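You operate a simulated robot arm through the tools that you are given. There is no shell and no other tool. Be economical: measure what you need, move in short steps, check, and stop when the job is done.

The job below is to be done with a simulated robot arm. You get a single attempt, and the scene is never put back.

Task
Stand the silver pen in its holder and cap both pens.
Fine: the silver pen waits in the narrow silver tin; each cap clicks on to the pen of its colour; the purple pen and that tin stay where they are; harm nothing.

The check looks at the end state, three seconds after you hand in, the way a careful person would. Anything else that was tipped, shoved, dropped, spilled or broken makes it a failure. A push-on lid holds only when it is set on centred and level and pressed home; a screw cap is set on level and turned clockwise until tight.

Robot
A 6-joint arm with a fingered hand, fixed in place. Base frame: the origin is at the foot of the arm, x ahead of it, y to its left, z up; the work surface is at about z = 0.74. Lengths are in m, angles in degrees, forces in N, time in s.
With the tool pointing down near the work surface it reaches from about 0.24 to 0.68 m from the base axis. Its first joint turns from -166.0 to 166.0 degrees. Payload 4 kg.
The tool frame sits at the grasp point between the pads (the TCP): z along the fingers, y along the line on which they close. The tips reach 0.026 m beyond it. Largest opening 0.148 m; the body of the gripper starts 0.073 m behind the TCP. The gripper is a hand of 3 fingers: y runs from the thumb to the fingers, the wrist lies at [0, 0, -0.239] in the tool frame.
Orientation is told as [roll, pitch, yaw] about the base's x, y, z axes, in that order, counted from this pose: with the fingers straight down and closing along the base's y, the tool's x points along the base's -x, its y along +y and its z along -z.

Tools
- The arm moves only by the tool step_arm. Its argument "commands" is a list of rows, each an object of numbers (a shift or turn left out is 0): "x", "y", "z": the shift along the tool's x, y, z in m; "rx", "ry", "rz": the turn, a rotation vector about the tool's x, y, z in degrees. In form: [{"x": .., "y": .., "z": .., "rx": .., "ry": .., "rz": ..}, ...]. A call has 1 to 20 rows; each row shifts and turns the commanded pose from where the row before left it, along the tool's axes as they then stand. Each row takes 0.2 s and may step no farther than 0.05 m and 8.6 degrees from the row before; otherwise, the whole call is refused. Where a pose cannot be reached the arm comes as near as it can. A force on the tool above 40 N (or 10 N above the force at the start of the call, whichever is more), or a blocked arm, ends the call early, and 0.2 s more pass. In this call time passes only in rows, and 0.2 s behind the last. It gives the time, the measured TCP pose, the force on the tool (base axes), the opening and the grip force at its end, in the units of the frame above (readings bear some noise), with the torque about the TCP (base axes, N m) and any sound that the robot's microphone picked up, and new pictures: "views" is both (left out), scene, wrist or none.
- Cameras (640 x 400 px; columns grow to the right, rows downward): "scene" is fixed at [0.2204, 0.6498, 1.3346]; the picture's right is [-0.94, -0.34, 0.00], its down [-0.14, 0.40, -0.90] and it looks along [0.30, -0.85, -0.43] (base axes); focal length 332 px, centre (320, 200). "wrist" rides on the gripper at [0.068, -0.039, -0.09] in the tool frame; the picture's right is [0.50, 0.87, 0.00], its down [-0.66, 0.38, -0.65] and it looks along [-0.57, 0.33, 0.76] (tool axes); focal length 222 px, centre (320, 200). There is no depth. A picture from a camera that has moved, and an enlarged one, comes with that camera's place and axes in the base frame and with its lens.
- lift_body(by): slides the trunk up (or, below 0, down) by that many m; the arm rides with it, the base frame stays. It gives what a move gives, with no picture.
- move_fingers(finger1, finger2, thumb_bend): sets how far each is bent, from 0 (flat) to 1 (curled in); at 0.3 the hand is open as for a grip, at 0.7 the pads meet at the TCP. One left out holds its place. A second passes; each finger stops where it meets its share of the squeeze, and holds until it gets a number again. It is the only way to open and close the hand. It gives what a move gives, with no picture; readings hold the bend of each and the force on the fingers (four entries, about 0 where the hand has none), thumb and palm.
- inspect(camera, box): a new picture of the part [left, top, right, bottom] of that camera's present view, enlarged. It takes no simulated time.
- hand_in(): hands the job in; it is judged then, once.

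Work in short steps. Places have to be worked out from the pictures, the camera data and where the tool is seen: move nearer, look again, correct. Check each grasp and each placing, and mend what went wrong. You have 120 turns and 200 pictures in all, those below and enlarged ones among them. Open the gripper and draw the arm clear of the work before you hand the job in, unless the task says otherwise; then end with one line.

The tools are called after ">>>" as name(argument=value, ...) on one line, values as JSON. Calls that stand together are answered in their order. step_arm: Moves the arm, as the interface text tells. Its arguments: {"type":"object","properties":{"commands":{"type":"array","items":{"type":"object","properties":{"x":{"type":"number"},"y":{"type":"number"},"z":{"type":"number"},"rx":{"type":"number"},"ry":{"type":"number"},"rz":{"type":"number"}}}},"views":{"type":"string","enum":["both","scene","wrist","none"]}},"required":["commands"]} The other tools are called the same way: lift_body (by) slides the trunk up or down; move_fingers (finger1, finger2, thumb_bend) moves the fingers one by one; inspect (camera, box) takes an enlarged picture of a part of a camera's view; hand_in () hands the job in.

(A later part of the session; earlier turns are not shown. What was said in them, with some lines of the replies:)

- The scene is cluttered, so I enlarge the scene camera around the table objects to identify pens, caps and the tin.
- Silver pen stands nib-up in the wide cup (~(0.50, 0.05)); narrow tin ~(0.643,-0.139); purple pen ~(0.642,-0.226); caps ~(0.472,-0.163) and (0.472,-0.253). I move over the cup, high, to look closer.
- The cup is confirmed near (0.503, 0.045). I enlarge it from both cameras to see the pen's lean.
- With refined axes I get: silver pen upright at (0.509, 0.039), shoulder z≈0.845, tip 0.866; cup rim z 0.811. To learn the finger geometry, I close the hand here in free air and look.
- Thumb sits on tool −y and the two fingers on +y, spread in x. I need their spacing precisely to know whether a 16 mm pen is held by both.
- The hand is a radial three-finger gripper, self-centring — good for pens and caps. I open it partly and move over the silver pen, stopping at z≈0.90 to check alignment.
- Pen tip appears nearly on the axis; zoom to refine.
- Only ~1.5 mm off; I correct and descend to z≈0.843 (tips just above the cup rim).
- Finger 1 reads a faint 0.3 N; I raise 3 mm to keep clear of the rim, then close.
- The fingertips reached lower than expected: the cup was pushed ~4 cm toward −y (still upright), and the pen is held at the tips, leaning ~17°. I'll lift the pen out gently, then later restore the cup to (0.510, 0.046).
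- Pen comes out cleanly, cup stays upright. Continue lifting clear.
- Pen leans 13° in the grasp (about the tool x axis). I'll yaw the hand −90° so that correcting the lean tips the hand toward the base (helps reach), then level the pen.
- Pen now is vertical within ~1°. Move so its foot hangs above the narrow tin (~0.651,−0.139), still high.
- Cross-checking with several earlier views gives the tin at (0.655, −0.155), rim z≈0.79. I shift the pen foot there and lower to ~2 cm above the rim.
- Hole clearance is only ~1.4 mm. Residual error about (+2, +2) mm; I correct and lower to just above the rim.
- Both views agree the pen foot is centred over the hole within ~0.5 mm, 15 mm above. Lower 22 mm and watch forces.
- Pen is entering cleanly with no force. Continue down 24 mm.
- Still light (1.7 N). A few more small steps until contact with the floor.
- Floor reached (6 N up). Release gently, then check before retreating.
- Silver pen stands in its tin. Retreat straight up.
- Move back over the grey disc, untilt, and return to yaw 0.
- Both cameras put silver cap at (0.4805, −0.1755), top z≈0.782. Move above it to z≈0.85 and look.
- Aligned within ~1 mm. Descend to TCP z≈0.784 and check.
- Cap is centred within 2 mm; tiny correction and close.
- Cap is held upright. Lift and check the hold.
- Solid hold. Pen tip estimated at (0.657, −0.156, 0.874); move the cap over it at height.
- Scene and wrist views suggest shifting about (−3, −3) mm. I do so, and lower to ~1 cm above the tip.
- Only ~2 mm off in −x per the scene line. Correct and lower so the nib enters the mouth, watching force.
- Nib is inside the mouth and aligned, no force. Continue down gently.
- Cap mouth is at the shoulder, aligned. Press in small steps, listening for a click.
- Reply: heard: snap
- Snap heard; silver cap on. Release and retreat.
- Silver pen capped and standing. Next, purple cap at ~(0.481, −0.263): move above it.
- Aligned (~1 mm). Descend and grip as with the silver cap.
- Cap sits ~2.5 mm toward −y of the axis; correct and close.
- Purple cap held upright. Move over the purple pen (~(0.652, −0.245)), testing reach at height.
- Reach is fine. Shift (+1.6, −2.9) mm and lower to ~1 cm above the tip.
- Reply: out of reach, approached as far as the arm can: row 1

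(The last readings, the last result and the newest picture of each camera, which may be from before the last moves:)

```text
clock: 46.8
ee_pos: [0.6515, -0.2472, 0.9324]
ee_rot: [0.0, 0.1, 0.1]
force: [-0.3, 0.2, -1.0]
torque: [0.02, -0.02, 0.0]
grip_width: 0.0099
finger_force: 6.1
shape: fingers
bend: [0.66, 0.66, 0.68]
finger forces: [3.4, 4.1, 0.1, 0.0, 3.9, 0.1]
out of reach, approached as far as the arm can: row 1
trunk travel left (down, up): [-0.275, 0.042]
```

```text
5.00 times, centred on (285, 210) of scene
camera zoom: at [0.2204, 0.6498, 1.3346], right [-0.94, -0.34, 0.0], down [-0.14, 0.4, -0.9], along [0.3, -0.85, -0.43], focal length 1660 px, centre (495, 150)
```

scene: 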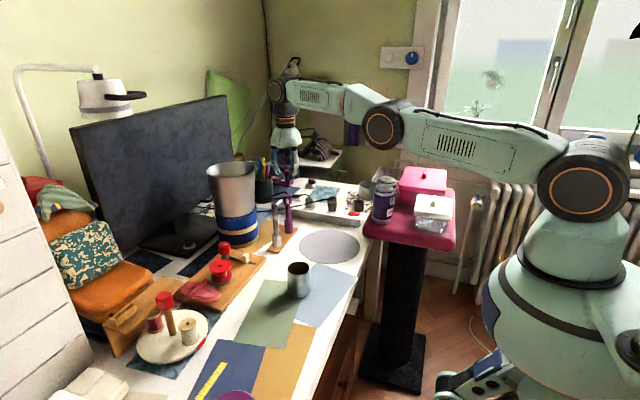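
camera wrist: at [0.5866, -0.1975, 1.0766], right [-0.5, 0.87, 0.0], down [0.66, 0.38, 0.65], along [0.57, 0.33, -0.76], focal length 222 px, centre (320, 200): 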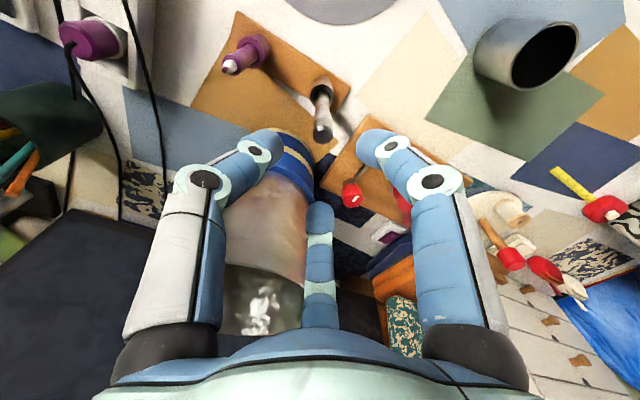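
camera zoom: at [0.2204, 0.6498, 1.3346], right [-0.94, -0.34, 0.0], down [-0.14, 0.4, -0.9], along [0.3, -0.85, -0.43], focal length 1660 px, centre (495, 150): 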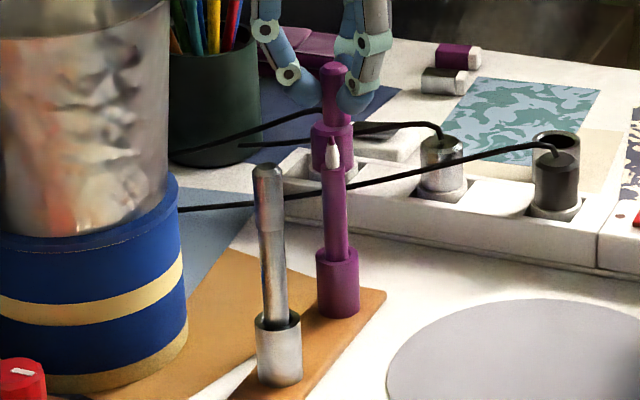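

Nearly aligned; I zoom further to judge cap mouth versus nib against the plug behind.

>>> inspect(camera="scene", box=[277, 178, 297, 208])

>>> inspect(camera="wrist", box=[300, 125, 340, 200])

```text
13.33 times, centred on (287, 193) of scene
camera zoom: at [0.2204, 0.6498, 1.3346], right [-0.94, -0.34, 0.0], down [-0.14, 0.4, -0.9], along [0.3, -0.85, -0.43], focal length 4427 px, centre (760, 293)
```

zoom: 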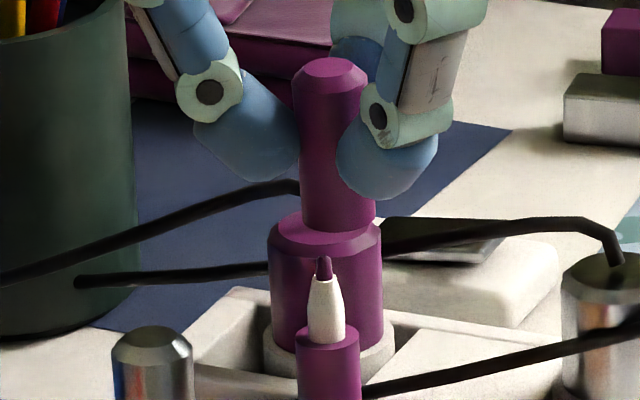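

```text
5.33 times, centred on (320, 162) of wrist
camera zoom: at [0.5855, -0.286, 1.0227], right [-0.5, 0.87, 0.0], down [0.66, 0.38, 0.65], along [0.57, 0.33, -0.76], focal length 1185 px, centre (320, 400)
```

zoom: 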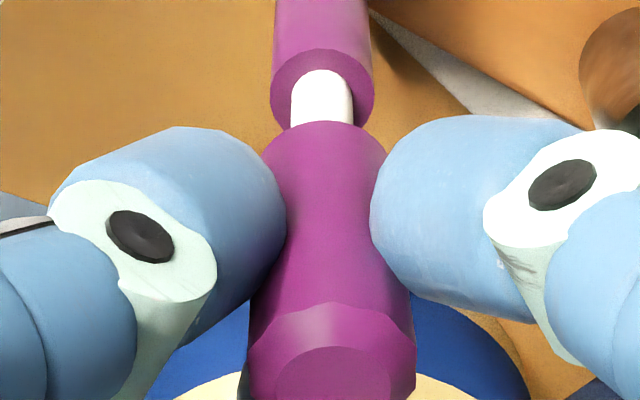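

Pen is ~3.6 mm further +x and +2 mm y. Raise the trunk 4 cm for more reach (arm rides up, safe).

>>> lift_body(by=0.04)

>>> step_arm(commands=[{"z": 0.02}, {"z": 0.02}, {"x": -0.0036, "y": 0.0019}, {}], views="none")

>>> inspect(camera="scene", box=[277, 178, 297, 208])

>>> inspect(camera="wrist", box=[300, 125, 340, 200])

```text
clock: 47.6
ee_pos: [0.6779, -0.2474, 1.0168]
ee_rot: [0.2, -3.3, 0.0]
force: [-0.4, 0.4, 0.1]
torque: [0.02, 0.0, -0.03]
grip_width: 0.0097
finger_force: 5.7
shape: fingers
bend: [0.66, 0.66, 0.68]
finger forces: [3.6, 4.1, 0.0, 0.0, 3.9, 0.0]
trunk travel left (down, up): [-0.315, 0.002]
```

```text
clock: 48.6
ee_pos: [0.6844, -0.2464, 0.977]
ee_rot: [0.1, -3.3, 0.0]
force: [0.0, -0.4, 0.2]
torque: [0.0, -0.01, -0.03]
grip_width: 0.0098
finger_force: 5.6
shape: fingers
bend: [0.66, 0.66, 0.68]
finger forces: [3.5, 4.2, 0.1, 0.0, 3.8, 0.0]
trunk travel left (down, up): [-0.315, 0.002]
```

```text
13.33 times, centred on (287, 193) of scene
camera zoom: at [0.2204, 0.6498, 1.3346], right [-0.94, -0.34, 0.0], down [-0.14, 0.4, -0.9], along [0.3, -0.85, -0.43], focal length 4427 px, centre (760, 293)
```

zoom: 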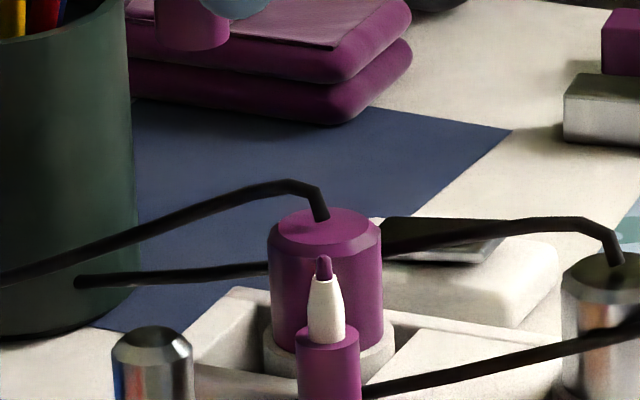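

```text
5.33 times, centred on (320, 162) of wrist
camera zoom: at [0.6138, -0.2837, 1.0622], right [-0.5, 0.87, -0.03], down [0.62, 0.38, 0.69], along [0.61, 0.33, -0.72], focal length 1185 px, centre (320, 400)
```

zoom: 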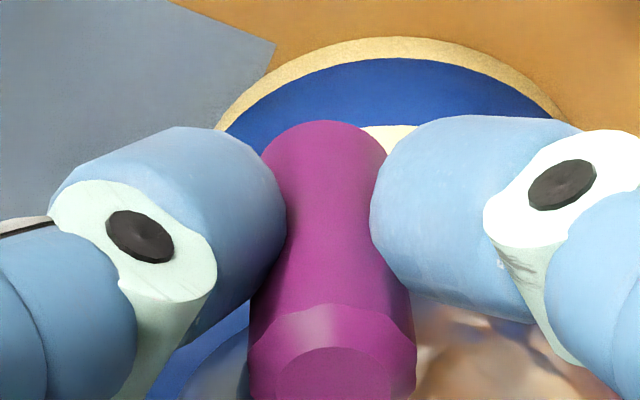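

The lift shifted the pose (x 0.684, pitch −3.3°), still safe and high. Restore level and move back to x≈0.655.

>>> step_arm(commands=[{"x": 0.015}, {"x": 0.014, "ry": 3.3}, {}], views="none")

>>> step_arm(commands=[{}], views="scene")

```text
clock: 49.4
ee_pos: [0.6681, -0.2499, 0.9758]
ee_rot: [0.1, 0.1, 0.0]
force: [0.4, 0.3, -0.7]
torque: [-0.04, 0.0, 0.02]
grip_width: 0.0096
finger_force: 5.5
shape: fingers
bend: [0.66, 0.66, 0.68]
finger forces: [3.5, 4.1, 0.0, 0.0, 3.8, 0.1]
out of reach, approached as far as the arm can: row 1
trunk travel left (down, up): [-0.315, 0.002]
```

```text
clock: 49.8
ee_pos: [0.6682, -0.2502, 0.9752]
ee_rot: [0.0, 0.1, -0.1]
force: [0.4, -0.6, 0.5]
torque: [-0.03, 0.0, 0.01]
grip_width: 0.0098
finger_force: 5.9
shape: fingers
bend: [0.66, 0.66, 0.68]
finger forces: [3.5, 4.2, 0.0, 0.0, 3.8, 0.0]
trunk travel left (down, up): [-0.315, 0.002]
```

scene: 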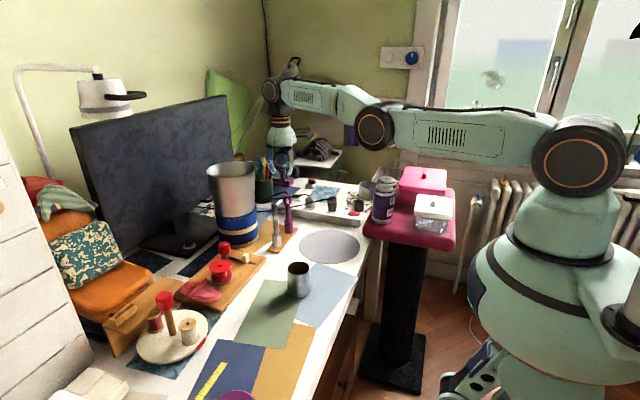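

Now level at (0.668, −0.250). Move to (0.655, −0.2453) and lower to z≈0.933.

>>> step_arm(commands=[{"x": 0.013, "y": 0.0048}, {"z": 0.015}, {"z": 0.014}, {"z": 0.013}, {}], views="none")

>>> inspect(camera="scene", box=[277, 178, 297, 208])

>>> inspect(camera="wrist", box=[300, 125, 340, 200])

```text
clock: 51.0
ee_pos: [0.6546, -0.2433, 0.9352]
ee_rot: [0.0, -0.1, 0.0]
force: [-0.2, 0.8, 0.7]
torque: [-0.02, -0.02, -0.02]
grip_width: 0.0095
finger_force: 5.8
shape: fingers
bend: [0.66, 0.66, 0.68]
finger forces: [3.5, 4.2, 0.0, 0.0, 3.9, 0.0]
trunk travel left (down, up): [-0.315, 0.002]
```

```text
13.33 times, centred on (287, 193) of scene
camera zoom: at [0.2204, 0.6498, 1.3346], right [-0.94, -0.34, 0.0], down [-0.14, 0.4, -0.9], along [0.3, -0.85, -0.43], focal length 4427 px, centre (760, 293)
```

zoom: 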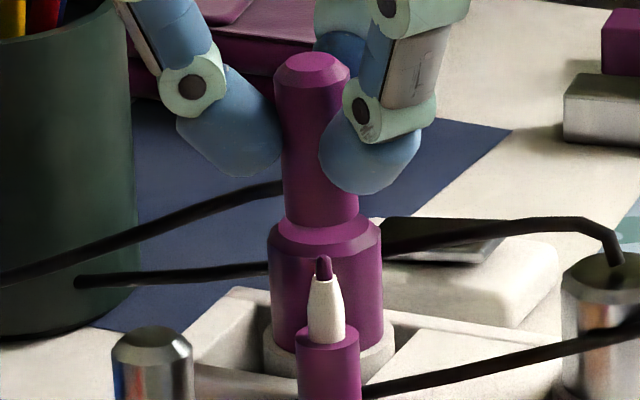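

```text
5.33 times, centred on (320, 162) of wrist
camera zoom: at [0.588, -0.2824, 1.0249], right [-0.5, 0.87, 0.0], down [0.66, 0.38, 0.65], along [0.57, 0.33, -0.76], focal length 1185 px, centre (320, 400)
```

zoom: 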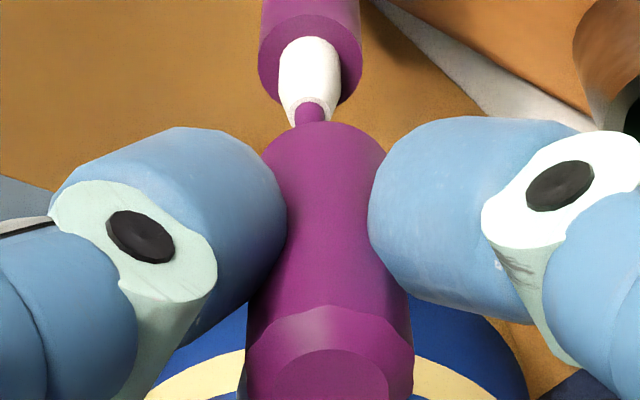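

Only (+0.7, −1.8) mm residual. Correct and lower 17 mm so the nib enters.

>>> step_arm(commands=[{"x": -0.0007, "y": -0.0018}, {"z": 0.005}, {"z": 0.005}, {}], views="none")

>>> inspect(camera="scene", box=[277, 178, 297, 208])

>>> inspect(camera="wrist", box=[300, 125, 340, 200])

```text
clock: 52.0
ee_pos: [0.6546, -0.2463, 0.9233]
ee_rot: [0.1, 0.0, 0.0]
force: [-0.3, -0.2, -0.3]
torque: [-0.03, -0.01, 0.03]
grip_width: 0.0097
finger_force: 6.1
shape: fingers
bend: [0.66, 0.66, 0.68]
finger forces: [3.6, 4.1, 0.0, 0.0, 3.9, 0.1]
trunk travel left (down, up): [-0.315, 0.002]
```

```text
13.33 times, centred on (287, 193) of scene
camera zoom: at [0.2204, 0.6498, 1.3346], right [-0.94, -0.34, 0.0], down [-0.14, 0.4, -0.9], along [0.3, -0.85, -0.43], focal length 4427 px, centre (760, 293)
```

zoom: 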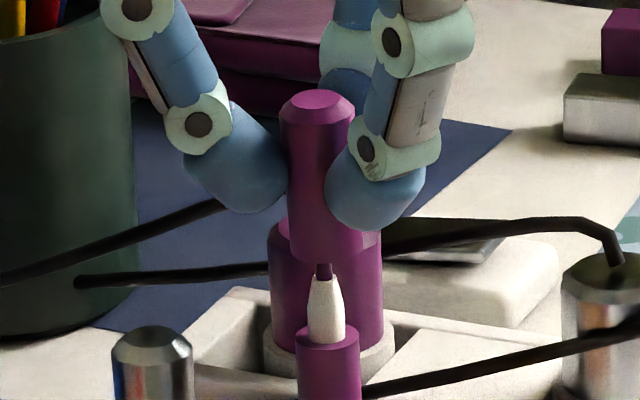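

```text
5.33 times, centred on (320, 162) of wrist
camera zoom: at [0.5885, -0.2855, 1.0138], right [-0.5, 0.87, 0.0], down [0.66, 0.38, 0.65], along [0.57, 0.33, -0.76], focal length 1185 px, centre (320, 400)
```

zoom: 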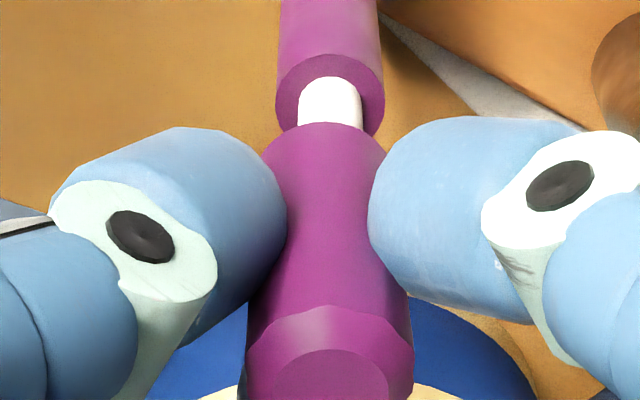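

Within 1 mm. Small y correction and continue down.

>>> step_arm(commands=[{"x": -0.0003, "y": 0.001}, {"z": 0.004}, {"z": 0.004}, {"z": 0.004}, {}], views="none")

>>> inspect(camera="scene", box=[277, 178, 297, 208])

>>> inspect(camera="wrist", box=[300, 125, 340, 200])

```text
clock: 53.2
ee_pos: [0.6557, -0.2454, 0.912]
ee_rot: [0.1, 0.0, 0.0]
force: [0.5, 0.1, -1.0]
torque: [0.03, -0.03, 0.01]
grip_width: 0.0093
finger_force: 6.4
shape: fingers
bend: [0.66, 0.66, 0.68]
finger forces: [3.4, 4.3, 0.0, 0.0, 3.9, 0.1]
trunk travel left (down, up): [-0.315, 0.002]
```

```text
13.33 times, centred on (287, 193) of scene
camera zoom: at [0.2204, 0.6498, 1.3346], right [-0.94, -0.34, 0.0], down [-0.14, 0.4, -0.9], along [0.3, -0.85, -0.43], focal length 4427 px, centre (760, 293)
```

zoom: 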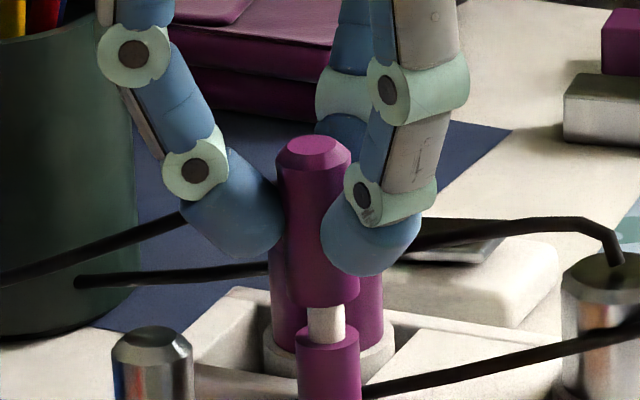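

```text
5.33 times, centred on (320, 162) of wrist
camera zoom: at [0.5895, -0.2841, 1.0022], right [-0.5, 0.87, 0.0], down [0.66, 0.38, 0.65], along [0.57, 0.33, -0.76], focal length 1185 px, centre (320, 400)
```

zoom: 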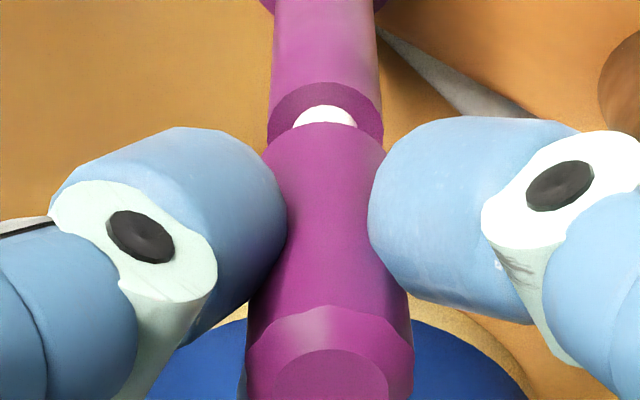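

Nib inside and aligned. Continue down, then press in small steps.

>>> step_arm(commands=[{"z": 0.004}, {"z": 0.004}, {"z": 0.002}], views="none")

>>> step_arm(commands=[{"z": 0.002}, {"z": 0.002}], views="none")

>>> inspect(camera="scene", box=[277, 178, 297, 208])

```text
clock: 54.0
ee_pos: [0.6546, -0.2451, 0.9012]
ee_rot: [0.0, 0.0, 0.0]
force: [0.7, 0.5, -0.1]
torque: [0.0, -0.03, -0.01]
grip_width: 0.0095
finger_force: 6.0
shape: fingers
bend: [0.66, 0.66, 0.68]
finger forces: [3.5, 4.1, 0.0, 0.0, 3.9, 0.0]
trunk travel left (down, up): [-0.315, 0.002]
```

```text
clock: 54.6
ee_pos: [0.6546, -0.2469, 0.8999]
ee_rot: [0.0, 0.0, 0.0]
force: [-0.1, -0.8, 6.9]
torque: [0.01, -0.03, -0.03]
grip_width: 0.0095
finger_force: 7.1
shape: fingers
bend: [0.66, 0.66, 0.68]
finger forces: [4.0, 5.3, 0.0, 0.0, 4.8, 0.0]
trunk travel left (down, up): [-0.315, 0.002]
heard: snap
```

```text
13.33 times, centred on (287, 193) of scene
camera zoom: at [0.2204, 0.6498, 1.3346], right [-0.94, -0.34, 0.0], down [-0.14, 0.4, -0.9], along [0.3, -0.85, -0.43], focal length 4427 px, centre (760, 293)
```

zoom: 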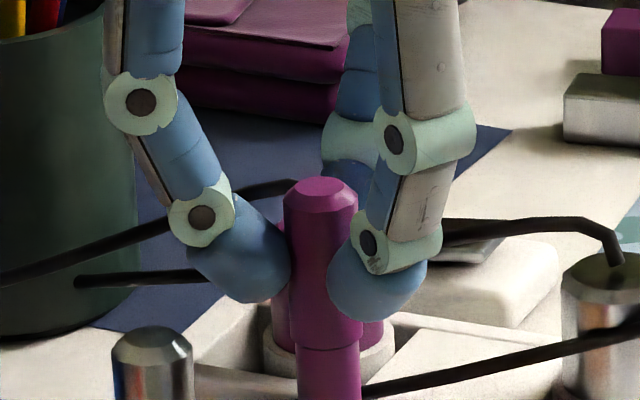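

Snap — purple cap is on. Release, retreat up.

>>> move_fingers(finger1=0.57, finger2=0.57, thumb_bend=0.57)

>>> step_arm(commands=[{"z": -0.02}, {"z": -0.03}, {"z": -0.03}, {"x": 0.03, "z": -0.01}, {"x": 0.04}, {"x": 0.04, "y": 0.04}, {"y": 0.05}])

>>> inspect(camera="scene", box=[245, 180, 345, 310])

```text
clock: 55.6
ee_pos: [0.6547, -0.2464, 0.8983]
ee_rot: [0.1, 0.0, 0.1]
force: [0.0, 0.4, -0.3]
torque: [-0.03, 0.02, 0.01]
grip_width: 0.0418
finger_force: 0.0
shape: fingers
bend: [0.56, 0.56, 0.56]
finger forces: [0.1, 0.1, 0.0, 0.1, 0.0, 0.0]
trunk travel left (down, up): [-0.315, 0.002]
```

```text
refused: row 6 steps farther than a row can; nothing moved
```

```text
3.08 times, centred on (295, 245) of scene
camera zoom: at [0.2204, 0.6498, 1.3346], right [-0.94, -0.34, 0.0], down [-0.14, 0.4, -0.9], along [0.3, -0.85, -0.43], focal length 1022 px, centre (397, 62)
```

zoom: 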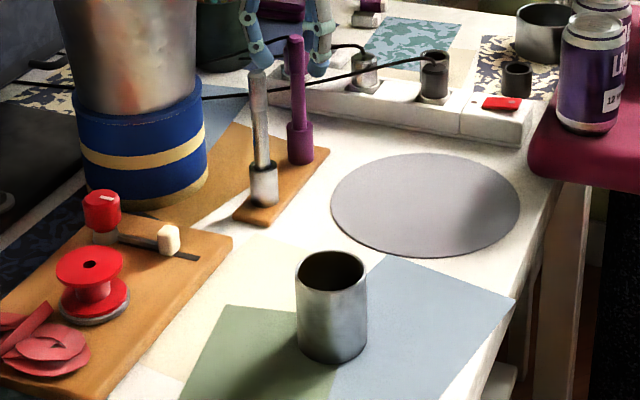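

Both pens capped and upright. Retreat, then head to the displaced cup to restore it (it moved ≈ −3 cm in y from its original (0.508, 0.044)).

>>> step_arm(commands=[{"z": -0.02}, {"z": -0.03}, {"z": -0.03}, {"x": 0.03, "z": -0.01}, {"x": 0.04}, {"x": 0.03, "y": 0.035}, {"x": 0.03, "y": 0.035}, {"x": 0.018, "y": 0.045}, {"y": 0.045}, {"y": 0.05}, {"y": 0.05}, {}])

>>> inspect(camera="wrist", box=[240, 40, 400, 180])

```text
clock: 58.2
ee_pos: [0.5048, 0.0121, 0.9882]
ee_rot: [0.1, 0.1, 0.0]
force: [-0.7, 0.5, -0.2]
torque: [-0.02, 0.02, -0.01]
grip_width: 0.0421
finger_force: 0.1
shape: fingers
bend: [0.56, 0.56, 0.56]
finger forces: [0.0, 0.1, 0.1, 0.0, 0.1, 0.1]
trunk travel left (down, up): [-0.315, 0.002]
camera wrist: at [0.4391, -0.0261, 1.078], right [-0.5, 0.87, 0.0], down [0.66, 0.38, 0.65], along [0.57, 0.33, -0.76], focal length 222 px, centre (320, 200)
```

scene: 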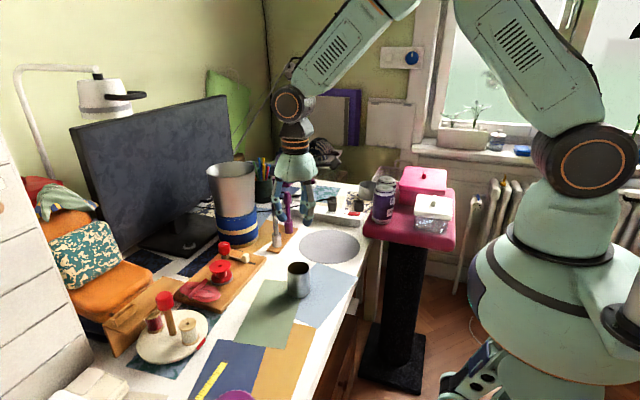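
wrist: 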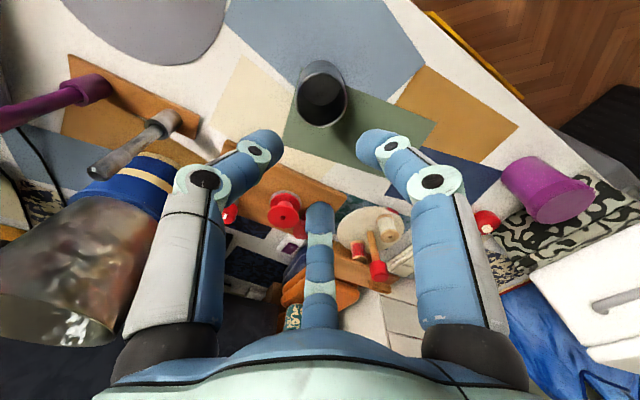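

```text
2.86 times, centred on (320, 110) of wrist
camera zoom: at [0.4391, -0.0261, 1.078], right [-0.5, 0.87, 0.0], down [0.66, 0.38, 0.65], along [0.57, 0.33, -0.76], focal length 635 px, centre (320, 457)
```

zoom: 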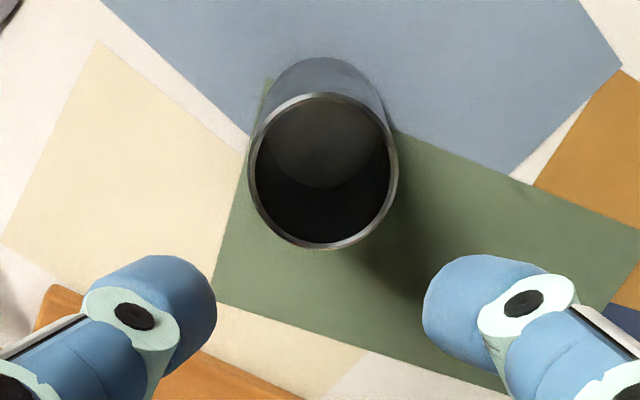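

Cup now at ≈(0.504, 0.013), originally ≈(0.5065, 0.043) by the same measure. Open the hand wider, descend around it.

>>> move_fingers(finger1=0.38, finger2=0.38, thumb_bend=0.38)

>>> step_arm(commands=[{"z": 0.04}, {"z": 0.04}, {"z": 0.03}, {}])

>>> inspect(camera="scene", box=[255, 200, 335, 310])

```text
clock: 59.2
ee_pos: [0.5049, 0.0117, 0.9884]
ee_rot: [0.2, 0.0, 0.1]
force: [0.2, -0.2, 0.1]
torque: [-0.01, 0.0, 0.01]
grip_width: 0.1008
finger_force: 0.1
shape: fingers
bend: [0.38, 0.38, 0.38]
finger forces: [0.0, 0.0, 0.0, 0.0, 0.0, 0.0]
trunk travel left (down, up): [-0.315, 0.002]
```

```text
clock: 60.2
ee_pos: [0.5062, 0.0141, 0.8781]
ee_rot: [0.1, 0.1, 0.0]
force: [1.1, 0.7, -0.5]
torque: [0.02, -0.03, 0.0]
grip_width: 0.1012
finger_force: 0.0
shape: fingers
bend: [0.38, 0.38, 0.38]
finger forces: [0.0, 0.0, 0.1, 0.0, 0.0, 0.1]
trunk travel left (down, up): [-0.315, 0.002]
camera wrist: at [0.4395, -0.0235, 0.9686], right [-0.5, 0.87, 0.0], down [0.66, 0.38, 0.65], along [0.57, 0.33, -0.76], focal length 222 px, centre (320, 200)
```

scene: 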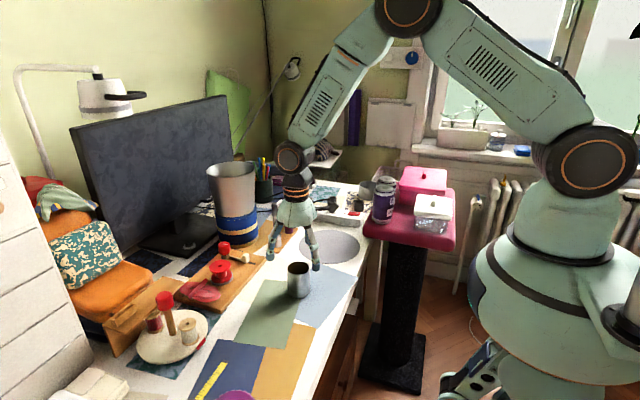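
wrist: 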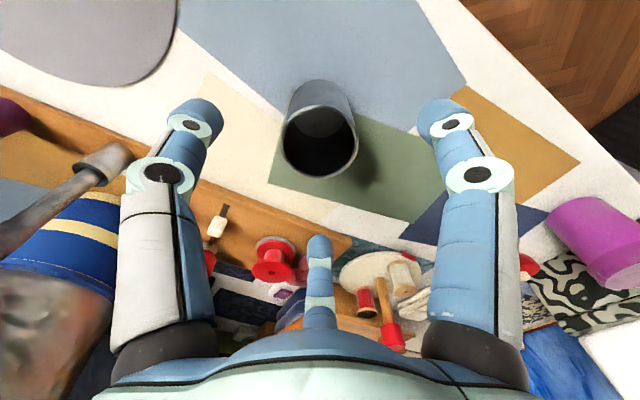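

```text
3.64 times, centred on (295, 255) of scene
camera zoom: at [0.2204, 0.6498, 1.3346], right [-0.94, -0.34, 0.0], down [-0.14, 0.4, -0.9], along [0.3, -0.85, -0.43], focal length 1207 px, centre (411, 0)
```

zoom: 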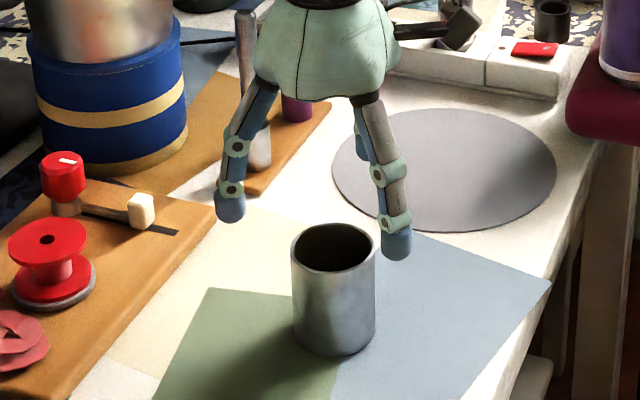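

Hand is centred over the cup. Lower around it to TCP z≈0.81.

>>> step_arm(commands=[{"z": 0.025}, {"z": 0.025}, {"z": 0.018}, {}], views="wrist")

>>> inspect(camera="scene", box=[255, 200, 335, 310])

```text
clock: 61.2
ee_pos: [0.5067, 0.0153, 0.8073]
ee_rot: [0.1, 0.0, -0.1]
force: [-0.6, -0.3, -0.5]
torque: [0.0, 0.04, -0.02]
grip_width: 0.1012
finger_force: 0.1
shape: fingers
bend: [0.38, 0.38, 0.38]
finger forces: [0.0, 0.0, 0.1, 0.0, 0.0, 0.1]
trunk travel left (down, up): [-0.315, 0.002]
camera wrist: at [0.4411, -0.0237, 0.899], right [-0.5, 0.87, 0.0], down [0.66, 0.38, 0.65], along [0.57, 0.33, -0.76], focal length 222 px, centre (320, 200)
```

wrist: 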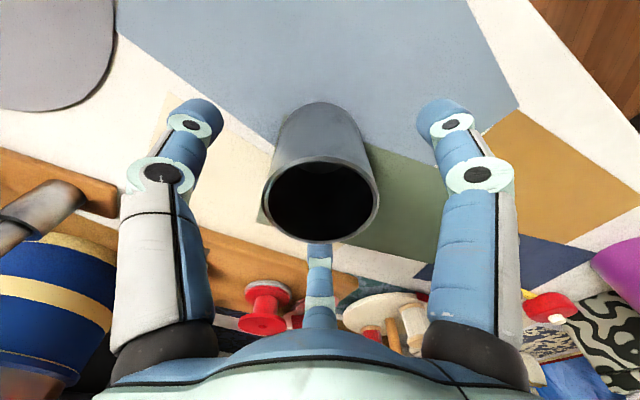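

```text
3.64 times, centred on (295, 255) of scene
camera zoom: at [0.2204, 0.6498, 1.3346], right [-0.94, -0.34, 0.0], down [-0.14, 0.4, -0.9], along [0.3, -0.85, -0.43], focal length 1207 px, centre (411, 0)
```

zoom: 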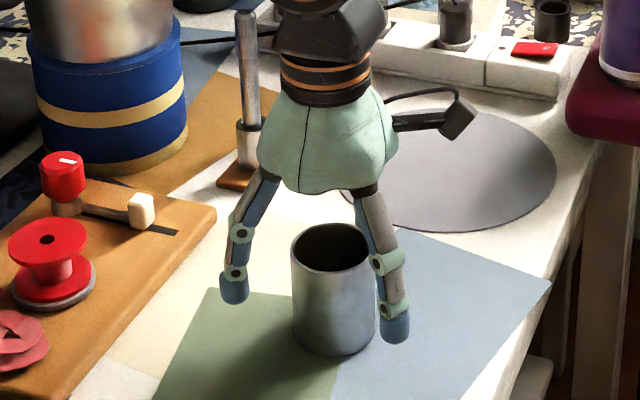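

Cup rim is centred. Close gently around it.

>>> move_fingers(finger1=0.53, finger2=0.53, thumb_bend=0.53)

>>> inspect(camera="scene", box=[255, 200, 335, 310])

>>> inspect(camera="wrist", box=[200, 60, 440, 260])

```text
clock: 62.2
ee_pos: [0.5062, 0.015, 0.8081]
ee_rot: [0.1, 0.0, -0.1]
force: [-0.1, -0.5, -0.4]
torque: [0.03, 0.0, 0.0]
grip_width: 0.0529
finger_force: 0.0
shape: fingers
bend: [0.53, 0.53, 0.53]
finger forces: [0.1, 0.1, 0.1, 0.1, 0.1, 0.1]
trunk travel left (down, up): [-0.315, 0.002]
```

```text
3.64 times, centred on (295, 255) of scene
camera zoom: at [0.2204, 0.6498, 1.3346], right [-0.94, -0.34, 0.0], down [-0.14, 0.4, -0.9], along [0.3, -0.85, -0.43], focal length 1207 px, centre (411, 0)
```

zoom: 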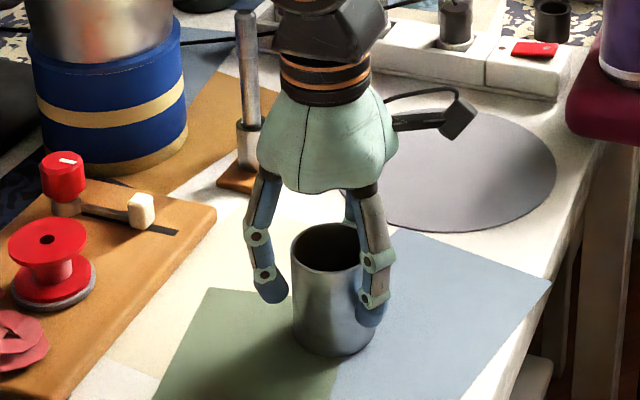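

```text
2.00 times, centred on (320, 160) of wrist
camera zoom: at [0.4412, -0.0237, 0.8992], right [-0.5, 0.87, 0.0], down [0.66, 0.38, 0.65], along [0.57, 0.33, -0.76], focal length 444 px, centre (320, 280)
```

zoom: 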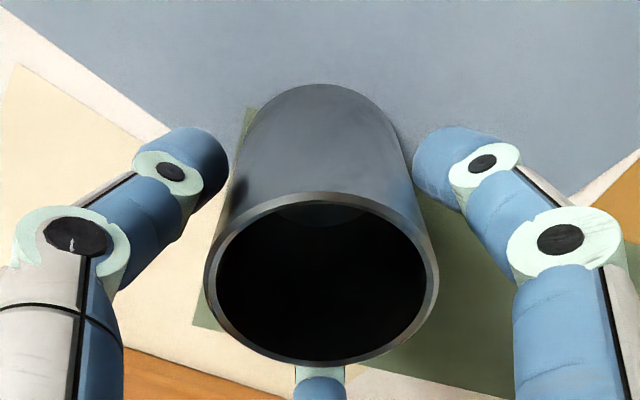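

Not touching yet; close a bit more.

>>> move_fingers(finger1=0.6, finger2=0.6, thumb_bend=0.6)

>>> inspect(camera="scene", box=[255, 200, 335, 310])

```text
clock: 63.2
ee_pos: [0.5064, 0.0141, 0.8096]
ee_rot: [0.1, 0.0, -0.1]
force: [-0.1, 1.1, -0.3]
torque: [0.02, 0.0, -0.03]
grip_width: 0.0445
finger_force: 6.1
shape: fingers
bend: [0.55, 0.55, 0.57]
finger forces: [4.1, 3.8, 0.1, 0.0, 4.6, 0.0]
trunk travel left (down, up): [-0.315, 0.002]
```

```text
3.64 times, centred on (295, 255) of scene
camera zoom: at [0.2204, 0.6498, 1.3346], right [-0.94, -0.34, 0.0], down [-0.14, 0.4, -0.9], along [0.3, -0.85, -0.43], focal length 1207 px, centre (411, 0)
```

zoom: 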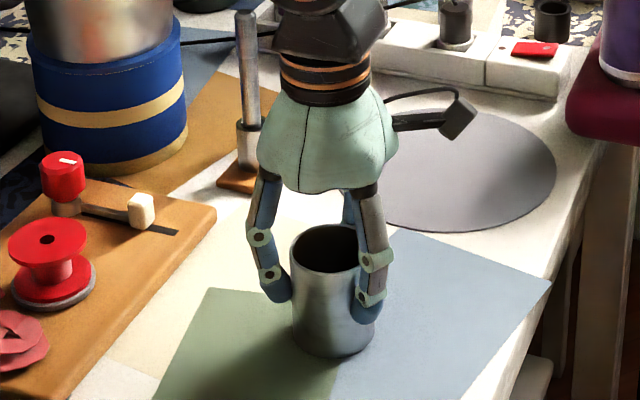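

Cup held. Lift 6 mm, carry +30 mm y, +2.5 mm x, and compare with the original picture.

>>> step_arm(commands=[{"z": -0.006}, {"x": -0.0008, "y": 0.01}, {"x": -0.0008, "y": 0.01}, {"x": -0.0009, "y": 0.01}, {}], views="wrist")

>>> inspect(camera="scene", box=[255, 200, 335, 310])

```text
clock: 64.4
ee_pos: [0.5085, 0.0438, 0.8159]
ee_rot: [0.0, 0.0, 0.0]
force: [0.1, 0.5, -0.4]
torque: [0.02, 0.01, 0.01]
grip_width: 0.0443
finger_force: 6.2
shape: fingers
bend: [0.55, 0.55, 0.57]
finger forces: [4.2, 3.8, 0.0, 0.0, 4.5, 0.0]
trunk travel left (down, up): [-0.315, 0.002]
camera wrist: at [0.4437, 0.0052, 0.9061], right [-0.5, 0.87, 0.0], down [0.66, 0.38, 0.65], along [0.57, 0.33, -0.76], focal length 222 px, centre (320, 200)
```

wrist: 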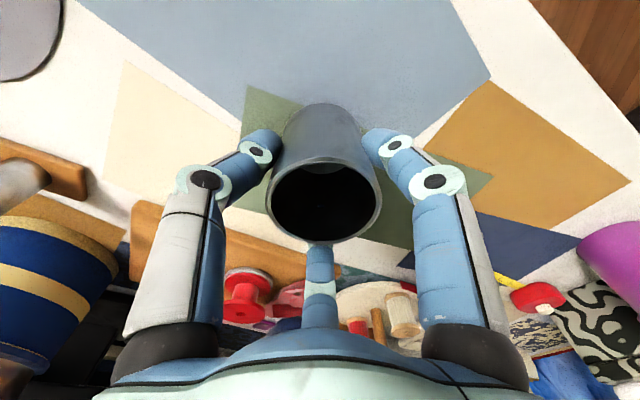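

```text
3.64 times, centred on (295, 255) of scene
camera zoom: at [0.2204, 0.6498, 1.3346], right [-0.94, -0.34, 0.0], down [-0.14, 0.4, -0.9], along [0.3, -0.85, -0.43], focal length 1207 px, centre (411, 0)
```

zoom: 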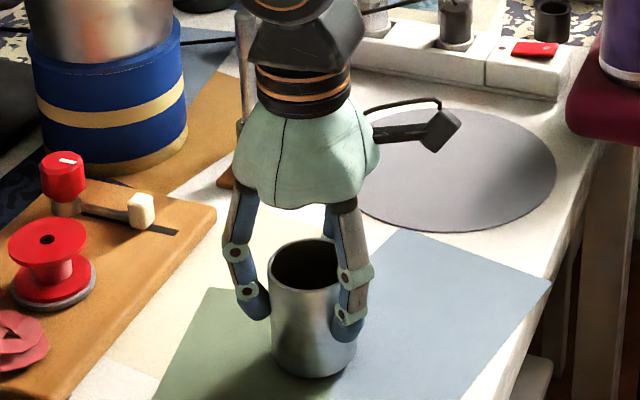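

Matches the original pixel position (accounting for the lift). Lower onto the table and release.

>>> step_arm(commands=[{"z": 0.003}, {"z": 0.002}, {"z": 0.001}, {}], views="none")

>>> move_fingers(finger1=0.45, finger2=0.45, thumb_bend=0.45)

>>> move_fingers(finger1=0.38, finger2=0.38, thumb_bend=0.38)

>>> step_arm(commands=[{"z": -0.02}, {"z": -0.04}, {"z": -0.04}, {"z": -0.04}, {"z": -0.04}, {"x": 0.04}, {"x": 0.04}])

>>> inspect(camera="scene", box=[255, 200, 335, 310])

>>> inspect(camera="scene", box=[240, 180, 340, 260])

```text
clock: 65.4
ee_pos: [0.509, 0.0444, 0.8097]
ee_rot: [0.1, 0.0, 0.0]
force: [-0.6, 0.1, 0.1]
torque: [0.02, -0.02, -0.01]
grip_width: 0.0444
finger_force: 5.3
shape: fingers
bend: [0.55, 0.55, 0.57]
finger forces: [4.2, 3.9, 0.1, 0.0, 4.7, 0.0]
trunk travel left (down, up): [-0.315, 0.002]
```

```text
clock: 66.4
ee_pos: [0.5101, 0.0437, 0.8105]
ee_rot: [0.1, 0.1, 0.0]
force: [-0.6, -0.2, -0.1]
torque: [0.0, 0.01, -0.02]
grip_width: 0.0783
finger_force: 0.0
shape: fingers
bend: [0.45, 0.45, 0.45]
finger forces: [0.0, 0.1, 0.1, 0.0, 0.0, 0.0]
trunk travel left (down, up): [-0.315, 0.002]
```

```text
clock: 67.4
ee_pos: [0.5095, 0.0448, 0.8103]
ee_rot: [0.1, 0.0, 0.0]
force: [-0.3, -0.1, -0.1]
torque: [-0.02, 0.02, 0.04]
grip_width: 0.1011
finger_force: 0.1
shape: fingers
bend: [0.38, 0.38, 0.38]
finger forces: [0.0, 0.0, 0.0, 0.1, 0.1, 0.0]
trunk travel left (down, up): [-0.315, 0.002]
```

```text
clock: 69.0
ee_pos: [0.4283, 0.0451, 0.9892]
ee_rot: [0.1, 0.0, 0.0]
force: [-0.5, 0.2, 1.0]
torque: [-0.01, -0.02, 0.01]
grip_width: 0.1013
finger_force: 0.0
shape: fingers
bend: [0.38, 0.38, 0.38]
finger forces: [0.1, 0.0, 0.1, 0.1, 0.1, 0.0]
trunk travel left (down, up): [-0.315, 0.002]
camera wrist: at [0.362, 0.0069, 1.0801], right [-0.5, 0.87, 0.0], down [0.65, 0.38, 0.65], along [0.57, 0.33, -0.76], focal length 222 px, centre (320, 200)
```

scene: 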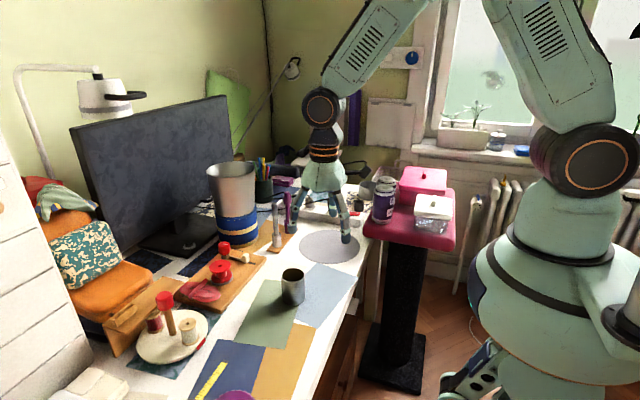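
wrist: 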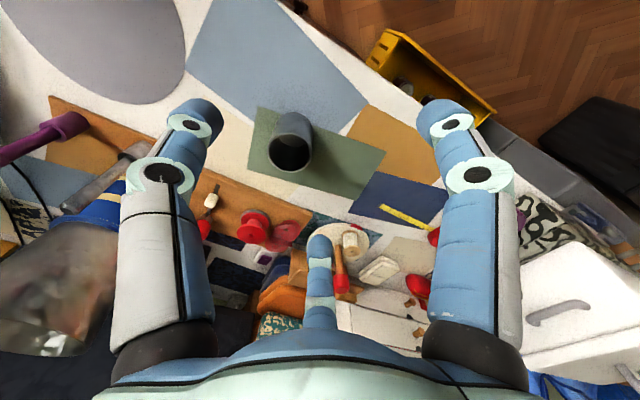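

```text
3.64 times, centred on (295, 255) of scene
camera zoom: at [0.2204, 0.6498, 1.3346], right [-0.94, -0.34, 0.0], down [-0.14, 0.4, -0.9], along [0.3, -0.85, -0.43], focal length 1207 px, centre (411, 0)
```

zoom: 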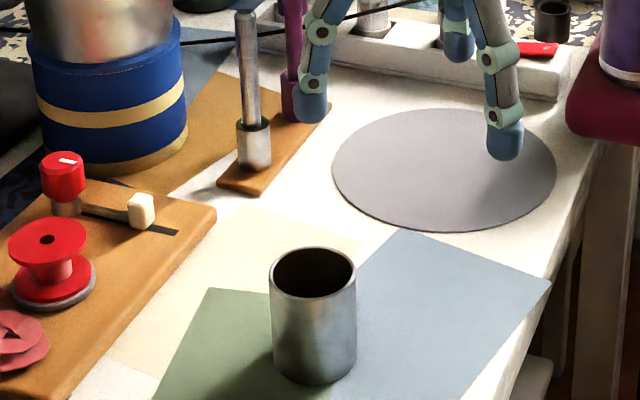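

```text
5.00 times, centred on (290, 220) of scene
camera zoom: at [0.2204, 0.6498, 1.3346], right [-0.94, -0.34, 0.0], down [-0.14, 0.4, -0.9], along [0.3, -0.85, -0.43], focal length 1660 px, centre (470, 100)
```

zoom: 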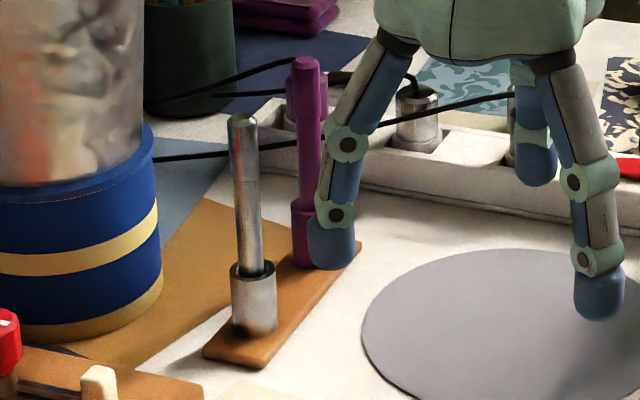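

Cup is back in place, both pens capped and upright. Draw the arm higher and clear, open the hand, then hand in.

>>> step_arm(commands=[{"z": -0.03, "x": 0.01}, {"z": -0.03, "y": -0.03}, {"z": -0.03, "y": -0.03}, {}], views="scene")

>>> move_fingers(finger1=0.3, finger2=0.3, thumb_bend=0.3)

>>> inspect(camera="scene", box=[245, 180, 345, 310])

```text
clock: 70.0
ee_pos: [0.4206, -0.0166, 1.0815]
ee_rot: [0.1, 0.1, 0.0]
force: [-0.5, -0.8, 0.8]
torque: [0.01, 0.03, 0.0]
grip_width: 0.1015
finger_force: 0.1
shape: fingers
bend: [0.38, 0.38, 0.38]
finger forces: [0.0, 0.1, 0.1, 0.0, 0.1, 0.1]
trunk travel left (down, up): [-0.315, 0.002]
```

scene: 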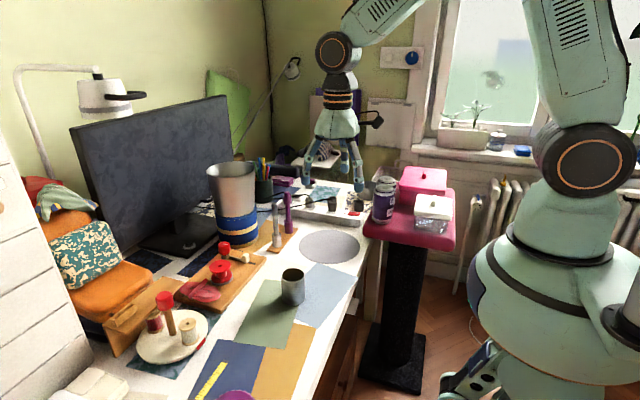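

```text
clock: 71.0
ee_pos: [0.4198, -0.0164, 1.0802]
ee_rot: [0.1, -0.1, 0.0]
force: [-0.3, 0.6, 0.5]
torque: [-0.01, 0.0, 0.02]
grip_width: 0.1265
finger_force: 0.1
shape: fingers
bend: [0.3, 0.3, 0.3]
finger forces: [0.1, 0.0, 0.1, 0.0, 0.0, 0.0]
trunk travel left (down, up): [-0.315, 0.002]
```

```text
3.08 times, centred on (295, 245) of scene
camera zoom: at [0.2204, 0.6498, 1.3346], right [-0.94, -0.34, 0.0], down [-0.14, 0.4, -0.9], along [0.3, -0.85, -0.43], focal length 1022 px, centre (397, 62)
```

zoom: 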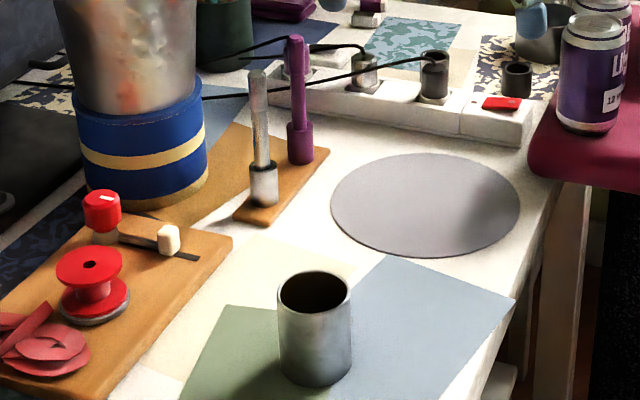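

Everything is in place; handing in.

>>> hand_in()

```text
The job is handed in.
```

The silver pen stands in its narrow tin and both pens have their matching caps snapped on; the wide cup, which I knocked about 3 cm while taking the pen out, is back where it was to within a few millimetres.
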